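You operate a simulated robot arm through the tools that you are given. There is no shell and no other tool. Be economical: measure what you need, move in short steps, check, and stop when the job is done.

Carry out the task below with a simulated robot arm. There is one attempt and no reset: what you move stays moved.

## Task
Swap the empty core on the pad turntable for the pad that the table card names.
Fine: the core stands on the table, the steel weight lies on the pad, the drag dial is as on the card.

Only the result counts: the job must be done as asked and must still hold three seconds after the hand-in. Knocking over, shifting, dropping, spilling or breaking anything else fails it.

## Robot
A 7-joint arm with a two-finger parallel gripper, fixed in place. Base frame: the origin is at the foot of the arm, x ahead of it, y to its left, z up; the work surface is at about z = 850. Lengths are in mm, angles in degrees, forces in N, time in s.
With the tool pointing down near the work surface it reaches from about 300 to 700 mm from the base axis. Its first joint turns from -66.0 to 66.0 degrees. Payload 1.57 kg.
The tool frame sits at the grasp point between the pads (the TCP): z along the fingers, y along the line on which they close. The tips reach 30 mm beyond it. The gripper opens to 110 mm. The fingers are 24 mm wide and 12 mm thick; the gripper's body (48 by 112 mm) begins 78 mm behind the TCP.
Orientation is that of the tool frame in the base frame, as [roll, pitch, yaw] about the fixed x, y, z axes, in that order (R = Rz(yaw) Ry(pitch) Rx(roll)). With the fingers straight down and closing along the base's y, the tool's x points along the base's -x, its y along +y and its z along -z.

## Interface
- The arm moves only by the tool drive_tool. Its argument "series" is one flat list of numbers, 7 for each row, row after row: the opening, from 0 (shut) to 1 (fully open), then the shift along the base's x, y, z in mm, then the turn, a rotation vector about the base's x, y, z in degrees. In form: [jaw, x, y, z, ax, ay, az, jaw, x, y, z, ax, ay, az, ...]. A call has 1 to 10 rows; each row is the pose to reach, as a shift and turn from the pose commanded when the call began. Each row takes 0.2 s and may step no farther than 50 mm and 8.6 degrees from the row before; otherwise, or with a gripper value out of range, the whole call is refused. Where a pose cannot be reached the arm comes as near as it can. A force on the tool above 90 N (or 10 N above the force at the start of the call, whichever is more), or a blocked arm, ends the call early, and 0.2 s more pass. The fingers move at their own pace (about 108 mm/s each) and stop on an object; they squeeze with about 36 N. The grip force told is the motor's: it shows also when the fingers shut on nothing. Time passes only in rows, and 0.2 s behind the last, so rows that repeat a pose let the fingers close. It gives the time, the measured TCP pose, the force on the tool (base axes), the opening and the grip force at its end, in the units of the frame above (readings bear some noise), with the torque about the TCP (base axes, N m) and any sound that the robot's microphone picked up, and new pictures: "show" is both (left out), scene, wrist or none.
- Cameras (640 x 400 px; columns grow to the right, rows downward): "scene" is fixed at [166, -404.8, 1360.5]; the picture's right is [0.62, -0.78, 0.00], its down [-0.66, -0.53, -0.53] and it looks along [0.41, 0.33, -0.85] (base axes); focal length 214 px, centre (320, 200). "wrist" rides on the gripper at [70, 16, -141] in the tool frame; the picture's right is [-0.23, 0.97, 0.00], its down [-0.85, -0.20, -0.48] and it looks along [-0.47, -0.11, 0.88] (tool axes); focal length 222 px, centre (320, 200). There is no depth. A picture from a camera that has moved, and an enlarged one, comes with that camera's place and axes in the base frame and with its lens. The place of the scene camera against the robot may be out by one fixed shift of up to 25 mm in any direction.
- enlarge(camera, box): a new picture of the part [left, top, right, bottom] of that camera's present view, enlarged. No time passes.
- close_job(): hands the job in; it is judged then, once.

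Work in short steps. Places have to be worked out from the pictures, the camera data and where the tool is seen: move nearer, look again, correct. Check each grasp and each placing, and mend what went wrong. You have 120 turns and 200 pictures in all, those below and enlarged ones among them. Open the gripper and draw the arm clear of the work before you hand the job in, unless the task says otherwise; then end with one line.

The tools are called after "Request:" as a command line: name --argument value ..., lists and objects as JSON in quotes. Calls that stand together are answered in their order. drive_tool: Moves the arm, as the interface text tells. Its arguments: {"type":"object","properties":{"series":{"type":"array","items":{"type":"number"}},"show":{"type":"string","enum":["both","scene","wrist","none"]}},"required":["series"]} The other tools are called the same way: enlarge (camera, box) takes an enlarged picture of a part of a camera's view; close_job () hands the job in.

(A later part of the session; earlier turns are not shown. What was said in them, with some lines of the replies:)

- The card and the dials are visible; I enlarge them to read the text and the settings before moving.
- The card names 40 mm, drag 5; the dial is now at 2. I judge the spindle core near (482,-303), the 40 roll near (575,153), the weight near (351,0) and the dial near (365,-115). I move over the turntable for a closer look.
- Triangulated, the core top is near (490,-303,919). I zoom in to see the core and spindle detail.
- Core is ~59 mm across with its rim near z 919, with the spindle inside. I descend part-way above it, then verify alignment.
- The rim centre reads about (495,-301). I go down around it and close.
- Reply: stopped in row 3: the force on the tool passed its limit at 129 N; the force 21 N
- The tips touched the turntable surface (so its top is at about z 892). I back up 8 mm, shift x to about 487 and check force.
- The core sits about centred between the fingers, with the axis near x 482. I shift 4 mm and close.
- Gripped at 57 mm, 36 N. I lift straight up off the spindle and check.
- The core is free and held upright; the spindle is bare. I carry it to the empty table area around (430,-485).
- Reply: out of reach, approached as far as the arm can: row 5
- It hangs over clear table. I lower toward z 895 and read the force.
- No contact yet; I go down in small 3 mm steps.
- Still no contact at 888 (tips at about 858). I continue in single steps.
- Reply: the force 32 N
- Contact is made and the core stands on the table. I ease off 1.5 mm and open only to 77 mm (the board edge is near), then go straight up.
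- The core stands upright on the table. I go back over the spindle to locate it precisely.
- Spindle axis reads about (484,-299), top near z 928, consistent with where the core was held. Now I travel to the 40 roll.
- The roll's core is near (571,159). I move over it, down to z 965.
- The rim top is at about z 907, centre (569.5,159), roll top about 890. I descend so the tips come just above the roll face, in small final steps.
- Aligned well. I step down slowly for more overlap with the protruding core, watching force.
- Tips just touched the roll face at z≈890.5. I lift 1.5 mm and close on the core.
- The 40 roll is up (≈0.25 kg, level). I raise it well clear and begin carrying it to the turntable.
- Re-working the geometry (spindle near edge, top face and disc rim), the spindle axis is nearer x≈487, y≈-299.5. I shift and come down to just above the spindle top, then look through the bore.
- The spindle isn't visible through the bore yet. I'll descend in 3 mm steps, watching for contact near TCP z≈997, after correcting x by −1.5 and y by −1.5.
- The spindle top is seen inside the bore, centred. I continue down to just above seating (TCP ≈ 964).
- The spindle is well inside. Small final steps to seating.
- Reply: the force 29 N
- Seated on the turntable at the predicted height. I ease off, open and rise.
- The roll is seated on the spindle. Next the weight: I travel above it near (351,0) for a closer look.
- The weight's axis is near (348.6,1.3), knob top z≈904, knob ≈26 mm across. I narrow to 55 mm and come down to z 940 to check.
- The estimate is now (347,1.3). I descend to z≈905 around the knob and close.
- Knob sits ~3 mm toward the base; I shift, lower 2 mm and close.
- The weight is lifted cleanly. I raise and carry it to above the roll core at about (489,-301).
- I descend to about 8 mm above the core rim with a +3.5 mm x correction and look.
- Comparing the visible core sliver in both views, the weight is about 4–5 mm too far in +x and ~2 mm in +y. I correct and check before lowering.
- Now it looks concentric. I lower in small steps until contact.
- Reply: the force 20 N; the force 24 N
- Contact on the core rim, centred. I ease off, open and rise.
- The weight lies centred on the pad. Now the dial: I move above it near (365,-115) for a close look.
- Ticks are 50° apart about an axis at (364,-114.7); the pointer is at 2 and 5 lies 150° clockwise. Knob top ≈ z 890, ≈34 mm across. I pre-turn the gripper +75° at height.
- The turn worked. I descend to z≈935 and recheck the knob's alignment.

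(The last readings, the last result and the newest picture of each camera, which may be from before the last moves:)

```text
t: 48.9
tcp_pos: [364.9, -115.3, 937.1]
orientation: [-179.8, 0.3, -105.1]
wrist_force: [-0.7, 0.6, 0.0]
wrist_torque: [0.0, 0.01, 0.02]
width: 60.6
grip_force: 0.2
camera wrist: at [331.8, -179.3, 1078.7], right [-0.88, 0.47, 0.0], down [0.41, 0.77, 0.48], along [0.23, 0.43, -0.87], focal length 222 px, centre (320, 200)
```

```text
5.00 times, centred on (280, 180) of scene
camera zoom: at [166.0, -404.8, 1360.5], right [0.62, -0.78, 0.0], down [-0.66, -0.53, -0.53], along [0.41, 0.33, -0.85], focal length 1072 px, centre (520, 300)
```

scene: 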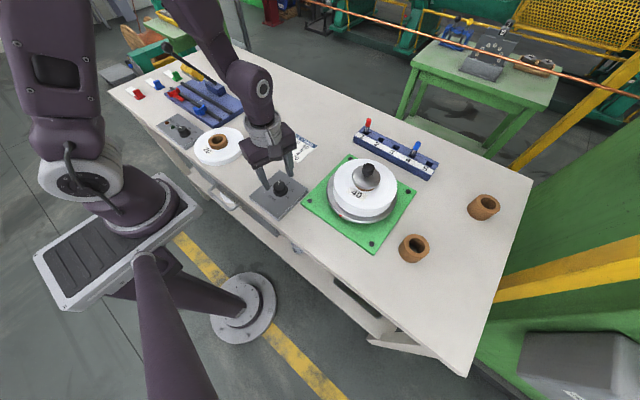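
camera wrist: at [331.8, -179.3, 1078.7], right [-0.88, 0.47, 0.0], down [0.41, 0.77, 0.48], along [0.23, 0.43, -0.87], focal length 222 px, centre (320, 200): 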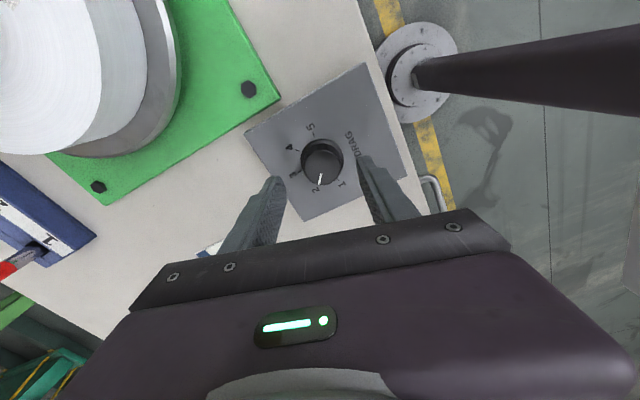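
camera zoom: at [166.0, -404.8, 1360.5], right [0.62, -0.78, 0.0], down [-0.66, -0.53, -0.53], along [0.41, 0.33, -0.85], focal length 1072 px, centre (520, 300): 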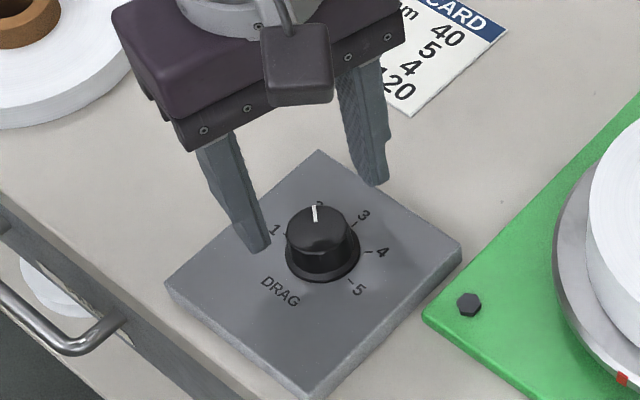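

The knob lies about 2.5 mm off along the closing line; I correct (−2.7, +0.2) and lower to z≈906.

Request:
drive_tool --series '[0.55, -2.7, 0.2, -15, 0, 0, 0, 0.55, -2.7, 0.2, -28, 0, 0, 0, 0.55, -2.7, 0.2, -28, 0, 0, 0]'

Request:
enlarge --camera "wrist" --box '[240, 100, 400, 220]'

Request:
enlarge --camera "scene" --box '[235, 140, 325, 220]'

```text
t: 49.6
tcp_pos: [364.0, -115.9, 910.8]
orientation: [-179.8, 0.3, -105.0]
wrist_force: [-0.4, 0.4, 0.3]
wrist_torque: [0.01, -0.02, 0.01]
width: 60.2
grip_force: 0.0
camera wrist: at [329.7, -180.6, 1050.4], right [-0.88, 0.47, 0.0], down [0.41, 0.77, 0.48], along [0.23, 0.43, -0.87], focal length 222 px, centre (320, 200)
```

scene: 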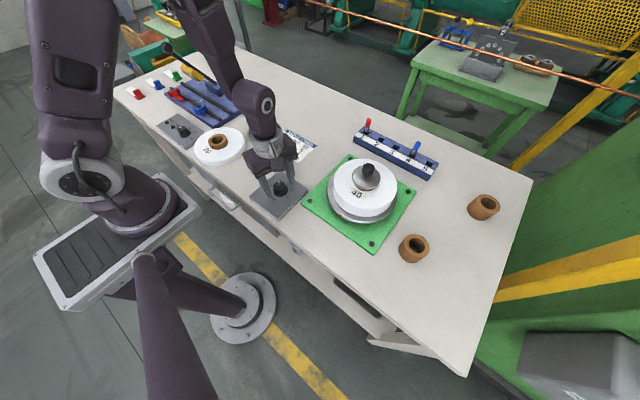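
wrist: 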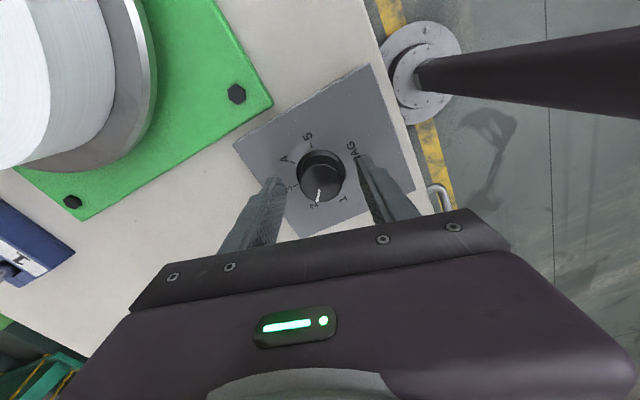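

```text
3.33 times, centred on (320, 160) of wrist
camera zoom: at [329.7, -180.6, 1050.4], right [-0.88, 0.47, 0.0], down [0.41, 0.77, 0.48], along [0.23, 0.43, -0.87], focal length 740 px, centre (320, 333)
```

zoom: 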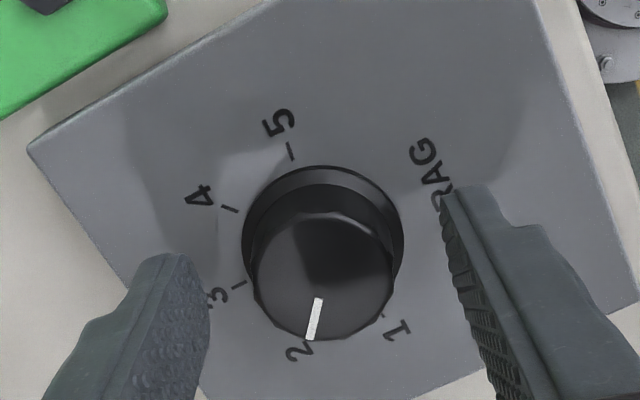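

```text
5.00 times, centred on (280, 180) of scene
camera zoom: at [166.0, -404.8, 1360.5], right [0.62, -0.78, 0.0], down [-0.66, -0.53, -0.53], along [0.41, 0.33, -0.85], focal length 1072 px, centre (520, 300)
```

zoom: 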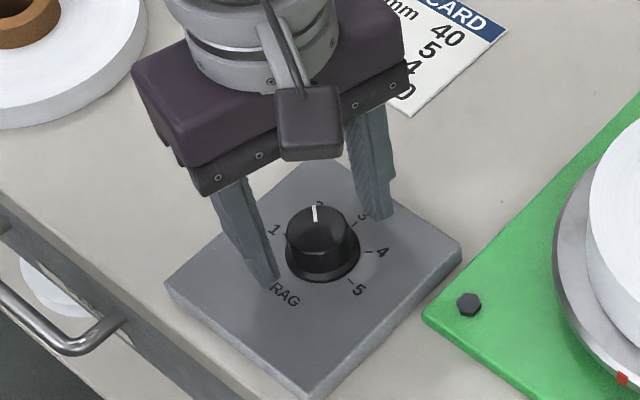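

Well aligned now. I lower 4 mm and close on the knob.

Request:
drive_tool --series '[0.55, -0.7, 0.4, -4, 0, 0, 0, 0.22, -0.7, 0.4, -4, 0, 0, 0, 0.22, -0.7, 0.4, -4, 0, 0, 0, 0.22, -0.7, 0.4, -4, 0, 0, 0]' --show "wrist"

Request:
enlarge --camera "wrist" --box '[240, 100, 400, 220]'

```text
t: 50.6
tcp_pos: [362.9, -115.6, 906.2]
orientation: [-179.8, 0.5, -104.9]
wrist_force: [3.6, -1.4, -8.9]
wrist_torque: [0.01, -0.2, -0.02]
width: 34.8
grip_force: 42.4
camera wrist: at [329.4, -180.0, 1046.1], right [-0.88, 0.47, 0.0], down [0.41, 0.77, 0.49], along [0.23, 0.43, -0.87], focal length 222 px, centre (320, 200)
```

wrist: 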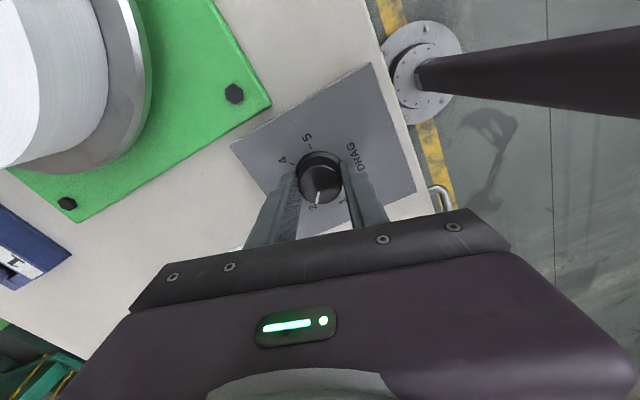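

```text
3.33 times, centred on (320, 160) of wrist
camera zoom: at [329.4, -180.0, 1046.1], right [-0.88, 0.47, 0.0], down [0.41, 0.77, 0.49], along [0.23, 0.43, -0.87], focal length 740 px, centre (320, 333)
```

zoom: 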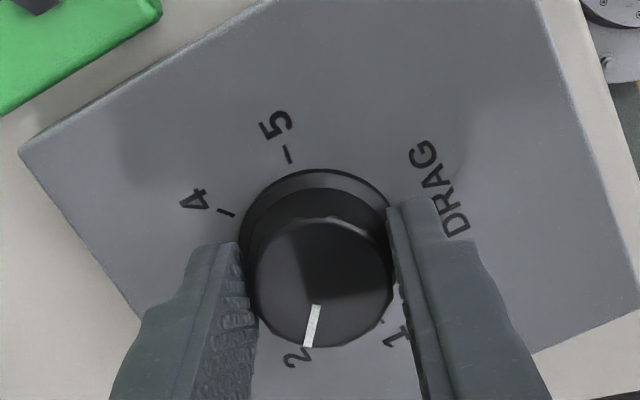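

Gripped at 34.8 mm. I turn 42° clockwise and check that the knob follows.

Request:
drive_tool --series '[0.22, 0, 0, 0, 0, 0, -7, 0.22, 0, 0, 0, 0, 0, -14, 0.22, 0, 0, 0, 0, 0, -21, 0.22, 0, 0, 0, 0, 0, -28, 0.22, 0, 0, 0, 0, 0, -35, 0.22, 0, 0, 0, 0, 0, -42]' --show "wrist"

Request:
enlarge --camera "wrist" --box '[240, 100, 400, 220]'

```text
t: 52.0
tcp_pos: [361.2, -116.5, 905.8]
orientation: [-179.8, 0.3, -147.2]
wrist_force: [-3.4, 6.2, 13.3]
wrist_torque: [0.3, 0.18, -0.01]
width: 35.0
grip_force: 42.5
camera wrist: at [295.1, -139.9, 1046.2], right [-0.34, 0.94, 0.0], down [0.82, 0.3, 0.48], along [0.46, 0.16, -0.88], focal length 222 px, centre (320, 200)
```

wrist: 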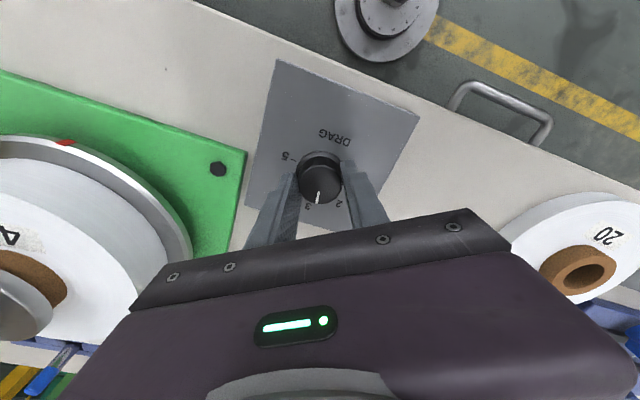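

```text
3.33 times, centred on (320, 160) of wrist
camera zoom: at [295.1, -139.9, 1046.2], right [-0.34, 0.94, 0.0], down [0.82, 0.3, 0.48], along [0.46, 0.16, -0.88], focal length 740 px, centre (320, 333)
```

zoom: 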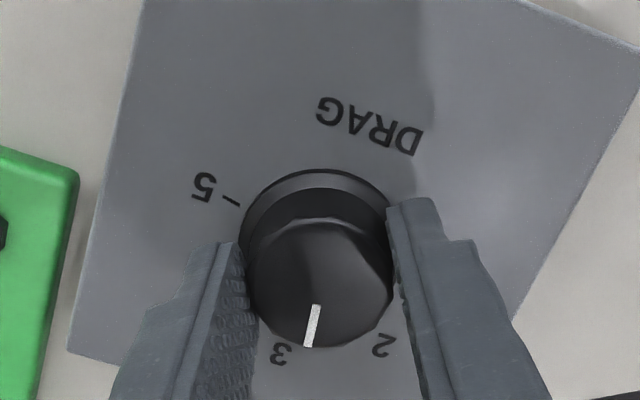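

The knob follows the gripper rigidly. I continue another 70°.

Request:
drive_tool --series '[0.22, 0, 0, 0, 0, 0, -7, 0.22, 0, 0, 0, 0, 0, -14, 0.22, 0, 0, 0, 0, 0, -21, 0.22, 0, 0, 0, 0, 0, -28, 0.22, 0, 0, 0, 0, 0, -35, 0.22, 0, 0, 0, 0, 0, -42, 0.22, 0, 0, 0, 0, 0, -49, 0.22, 0, 0, 0, 0, 0, -56, 0.22, 0, 0, 0, 0, 0, -63, 0.22, 0, 0, 0, 0, 0, -70]'

Request:
enlarge --camera "wrist" --box '[240, 100, 400, 220]'

```text
t: 54.2
tcp_pos: [361.7, -114.8, 905.7]
orientation: [-179.8, 0.4, 142.9]
wrist_force: [-7.4, 16.0, -2.0]
wrist_torque: [0.99, 0.78, 0.05]
width: 34.7
grip_force: 41.8
camera wrist: at [317.6, -58.7, 1046.3], right [0.77, 0.64, 0.0], down [0.56, -0.67, 0.48], along [0.31, -0.37, -0.88], focal length 222 px, centre (320, 200)
```

scene: 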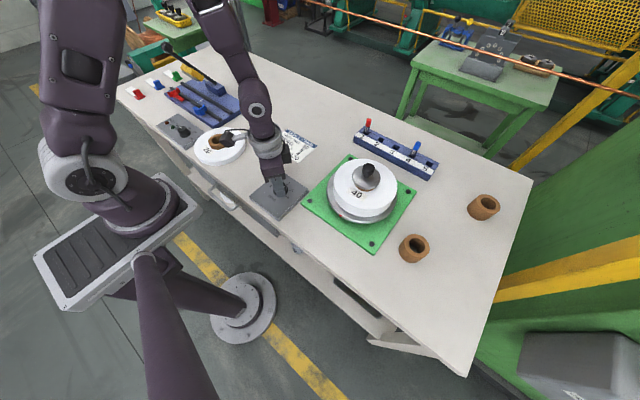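
wrist: 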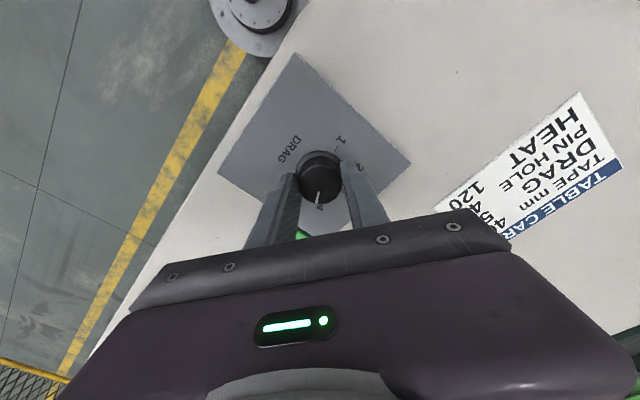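

```text
3.33 times, centred on (320, 160) of wrist
camera zoom: at [317.6, -58.7, 1046.3], right [0.77, 0.64, 0.0], down [0.56, -0.67, 0.48], along [0.31, -0.37, -0.88], focal length 740 px, centre (320, 333)
```

zoom: 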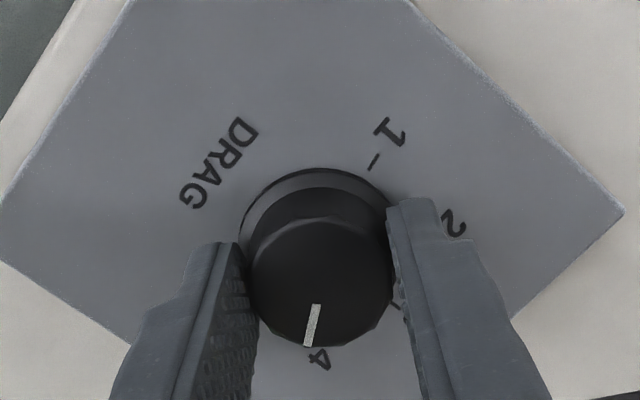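

Pointer is past 4. I turn the remaining 38°, with a 1 mm shift to relieve side force.

Request:
drive_tool --series '[0.22, -0.3, 0.6, 0, 0, 0, -7, 0.22, -0.5, 1, 0, 0, 0, -14, 0.22, -0.5, 1, 0, 0, 0, -21, 0.22, -0.5, 1, 0, 0, 0, -28, 0.22, -0.5, 1, 0, 0, 0, -34, 0.22, -0.5, 1, 0, 0, 0, -38, 0.22, -0.5, 1, 0, 0, 0, -38]'

Request:
enlarge --camera "wrist" --box '[240, 100, 400, 220]'

```text
t: 55.9
tcp_pos: [363.7, -114.8, 905.9]
orientation: [-179.9, 0.5, 104.9]
wrist_force: [0.6, 10.8, 30.5]
wrist_torque: [0.31, -0.05, 0.13]
width: 34.9
grip_force: 43.4
camera wrist: at [361.8, -41.7, 1046.1], right [1.0, 0.03, 0.0], down [0.03, -0.87, 0.49], along [0.02, -0.49, -0.87], focal length 222 px, centre (320, 200)
```

scene: 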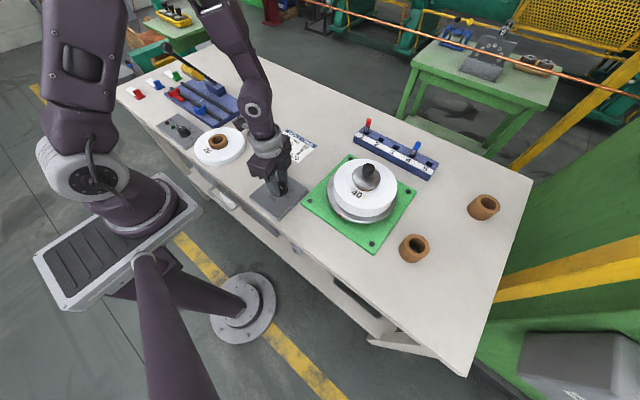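
wrist: 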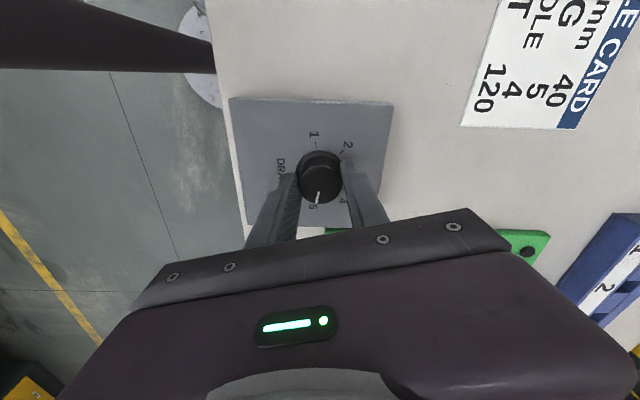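

```text
3.33 times, centred on (320, 160) of wrist
camera zoom: at [361.8, -41.7, 1046.1], right [1.0, 0.03, 0.0], down [0.03, -0.87, 0.49], along [0.02, -0.49, -0.87], focal length 740 px, centre (320, 333)
```

zoom: 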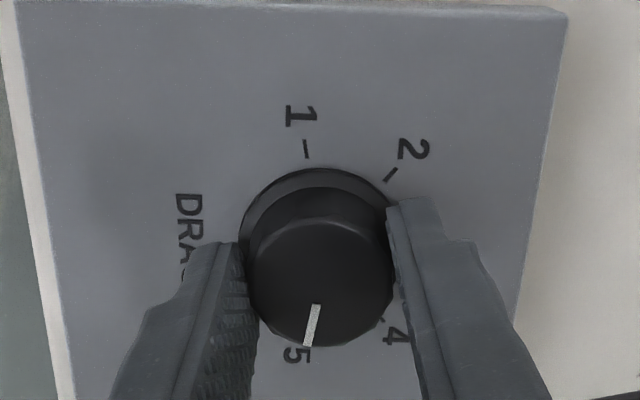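

The pointer is at 5. I open the gripper, rise straight up and check the dial.

Request:
drive_tool --series '[0.55, 0, 0, 1, 0, 0, 0, 0.55, 0, 0, 1, 0, 0, 0, 0.55, 0, 0, 30, 0, 0, 0, 0.55, 0, 0, 70, 0, 0, 0, 0.55, 0, 0, 100, 0, 0, 0, 0.55, 0, 0, 100, 0, 0, 0]'

Request:
enlarge --camera "wrist" --box '[240, 70, 400, 190]'

Request:
enlarge --camera "scene" --box '[240, 160, 320, 220]'

```text
t: 57.2
tcp_pos: [360.2, -115.7, 1006.5]
orientation: [-179.8, 0.4, 104.9]
wrist_force: [-0.2, 0.6, 0.3]
wrist_torque: [-0.02, 0.02, 0.0]
width: 60.5
grip_force: 0.0
camera wrist: at [360.4, -42.4, 1146.5], right [1.0, 0.03, 0.0], down [0.03, -0.87, 0.48], along [0.01, -0.48, -0.87], focal length 222 px, centre (320, 200)
```

scene: 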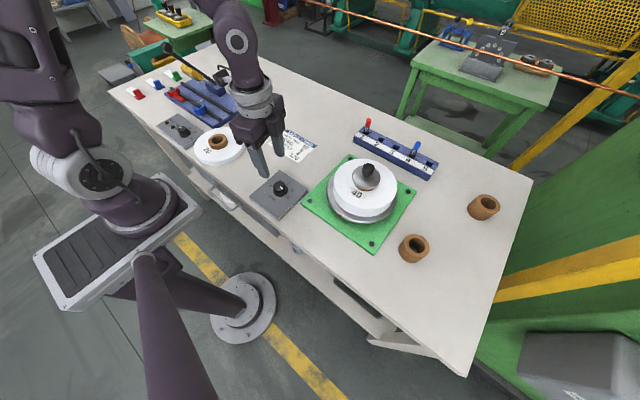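
wrist: 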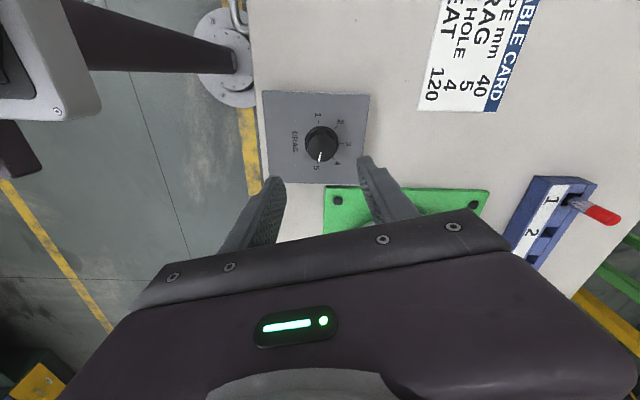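

```text
3.33 times, centred on (320, 130) of wrist
camera zoom: at [360.4, -42.4, 1146.5], right [1.0, 0.03, 0.0], down [0.03, -0.87, 0.48], along [0.01, -0.48, -0.87], focal length 740 px, centre (320, 433)
```

zoom: 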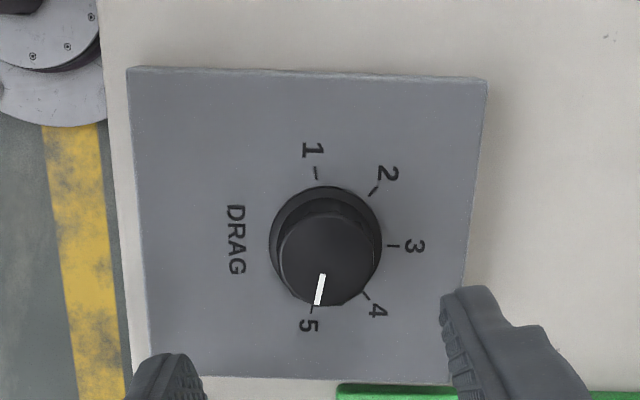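

```text
6.67 times, centred on (280, 190) of scene
camera zoom: at [166.0, -404.8, 1360.5], right [0.62, -0.78, 0.0], down [-0.66, -0.53, -0.53], along [0.41, 0.33, -0.85], focal length 1430 px, centre (587, 267)
```

zoom: 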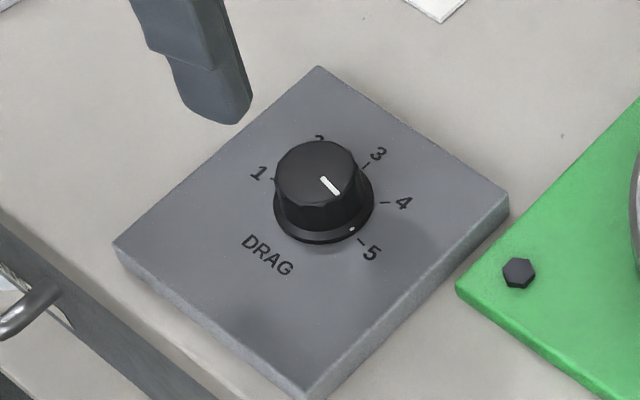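

The pointer stands on the 5 tick. I raise the arm clear and do a final check of everything.

Request:
drive_tool --series '[0.55, 5, 10, 40, 0, 0, 0, 0.55, 10, 20, 80, 0, 0, 0, 0.55, 20, 40, 120, 0, 0, 0, 0.55, 20, 60, 120, 0, 0, 0]' --show "scene"

Request:
enlarge --camera "scene" --box '[240, 110, 520, 280]'

```text
t: 58.2
tcp_pos: [381.2, -53.7, 1123.8]
orientation: [-179.7, 0.4, 104.9]
wrist_force: [0.2, -0.5, -0.3]
wrist_torque: [0.02, 0.0, 0.01]
width: 60.4
grip_force: 0.0
```

scene: 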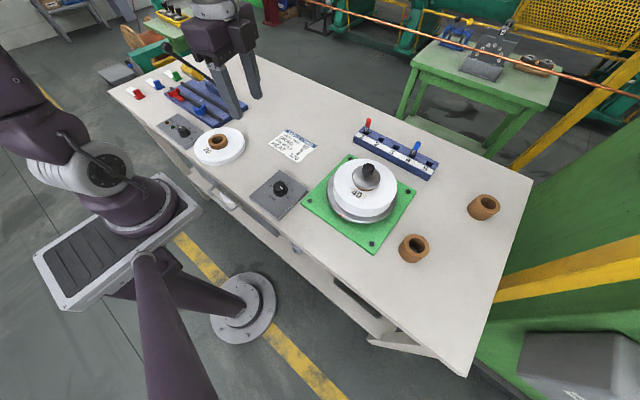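

```text
2.29 times, centred on (380, 195) of scene
camera zoom: at [166.0, -404.9, 1360.5], right [0.62, -0.78, 0.0], down [-0.66, -0.53, -0.53], along [0.41, 0.33, -0.85], focal length 490 px, centre (183, 211)
```

zoom: 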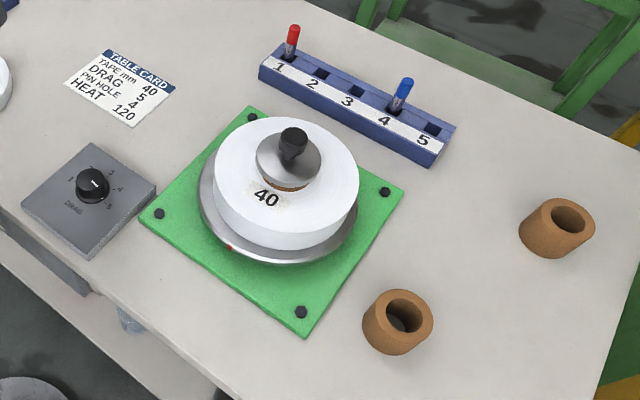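

Core on the table, 40 roll on the spindle, weight on it, dial at 5, arm clear with the gripper open: I hand in.

Request:
close_job

```text
The job is handed in.
```

I swapped the empty core for the 40 mm pad: the core stands on the table, the weight sits centred on the pad's core rim, and the drag dial is at 5; the job is handed in.
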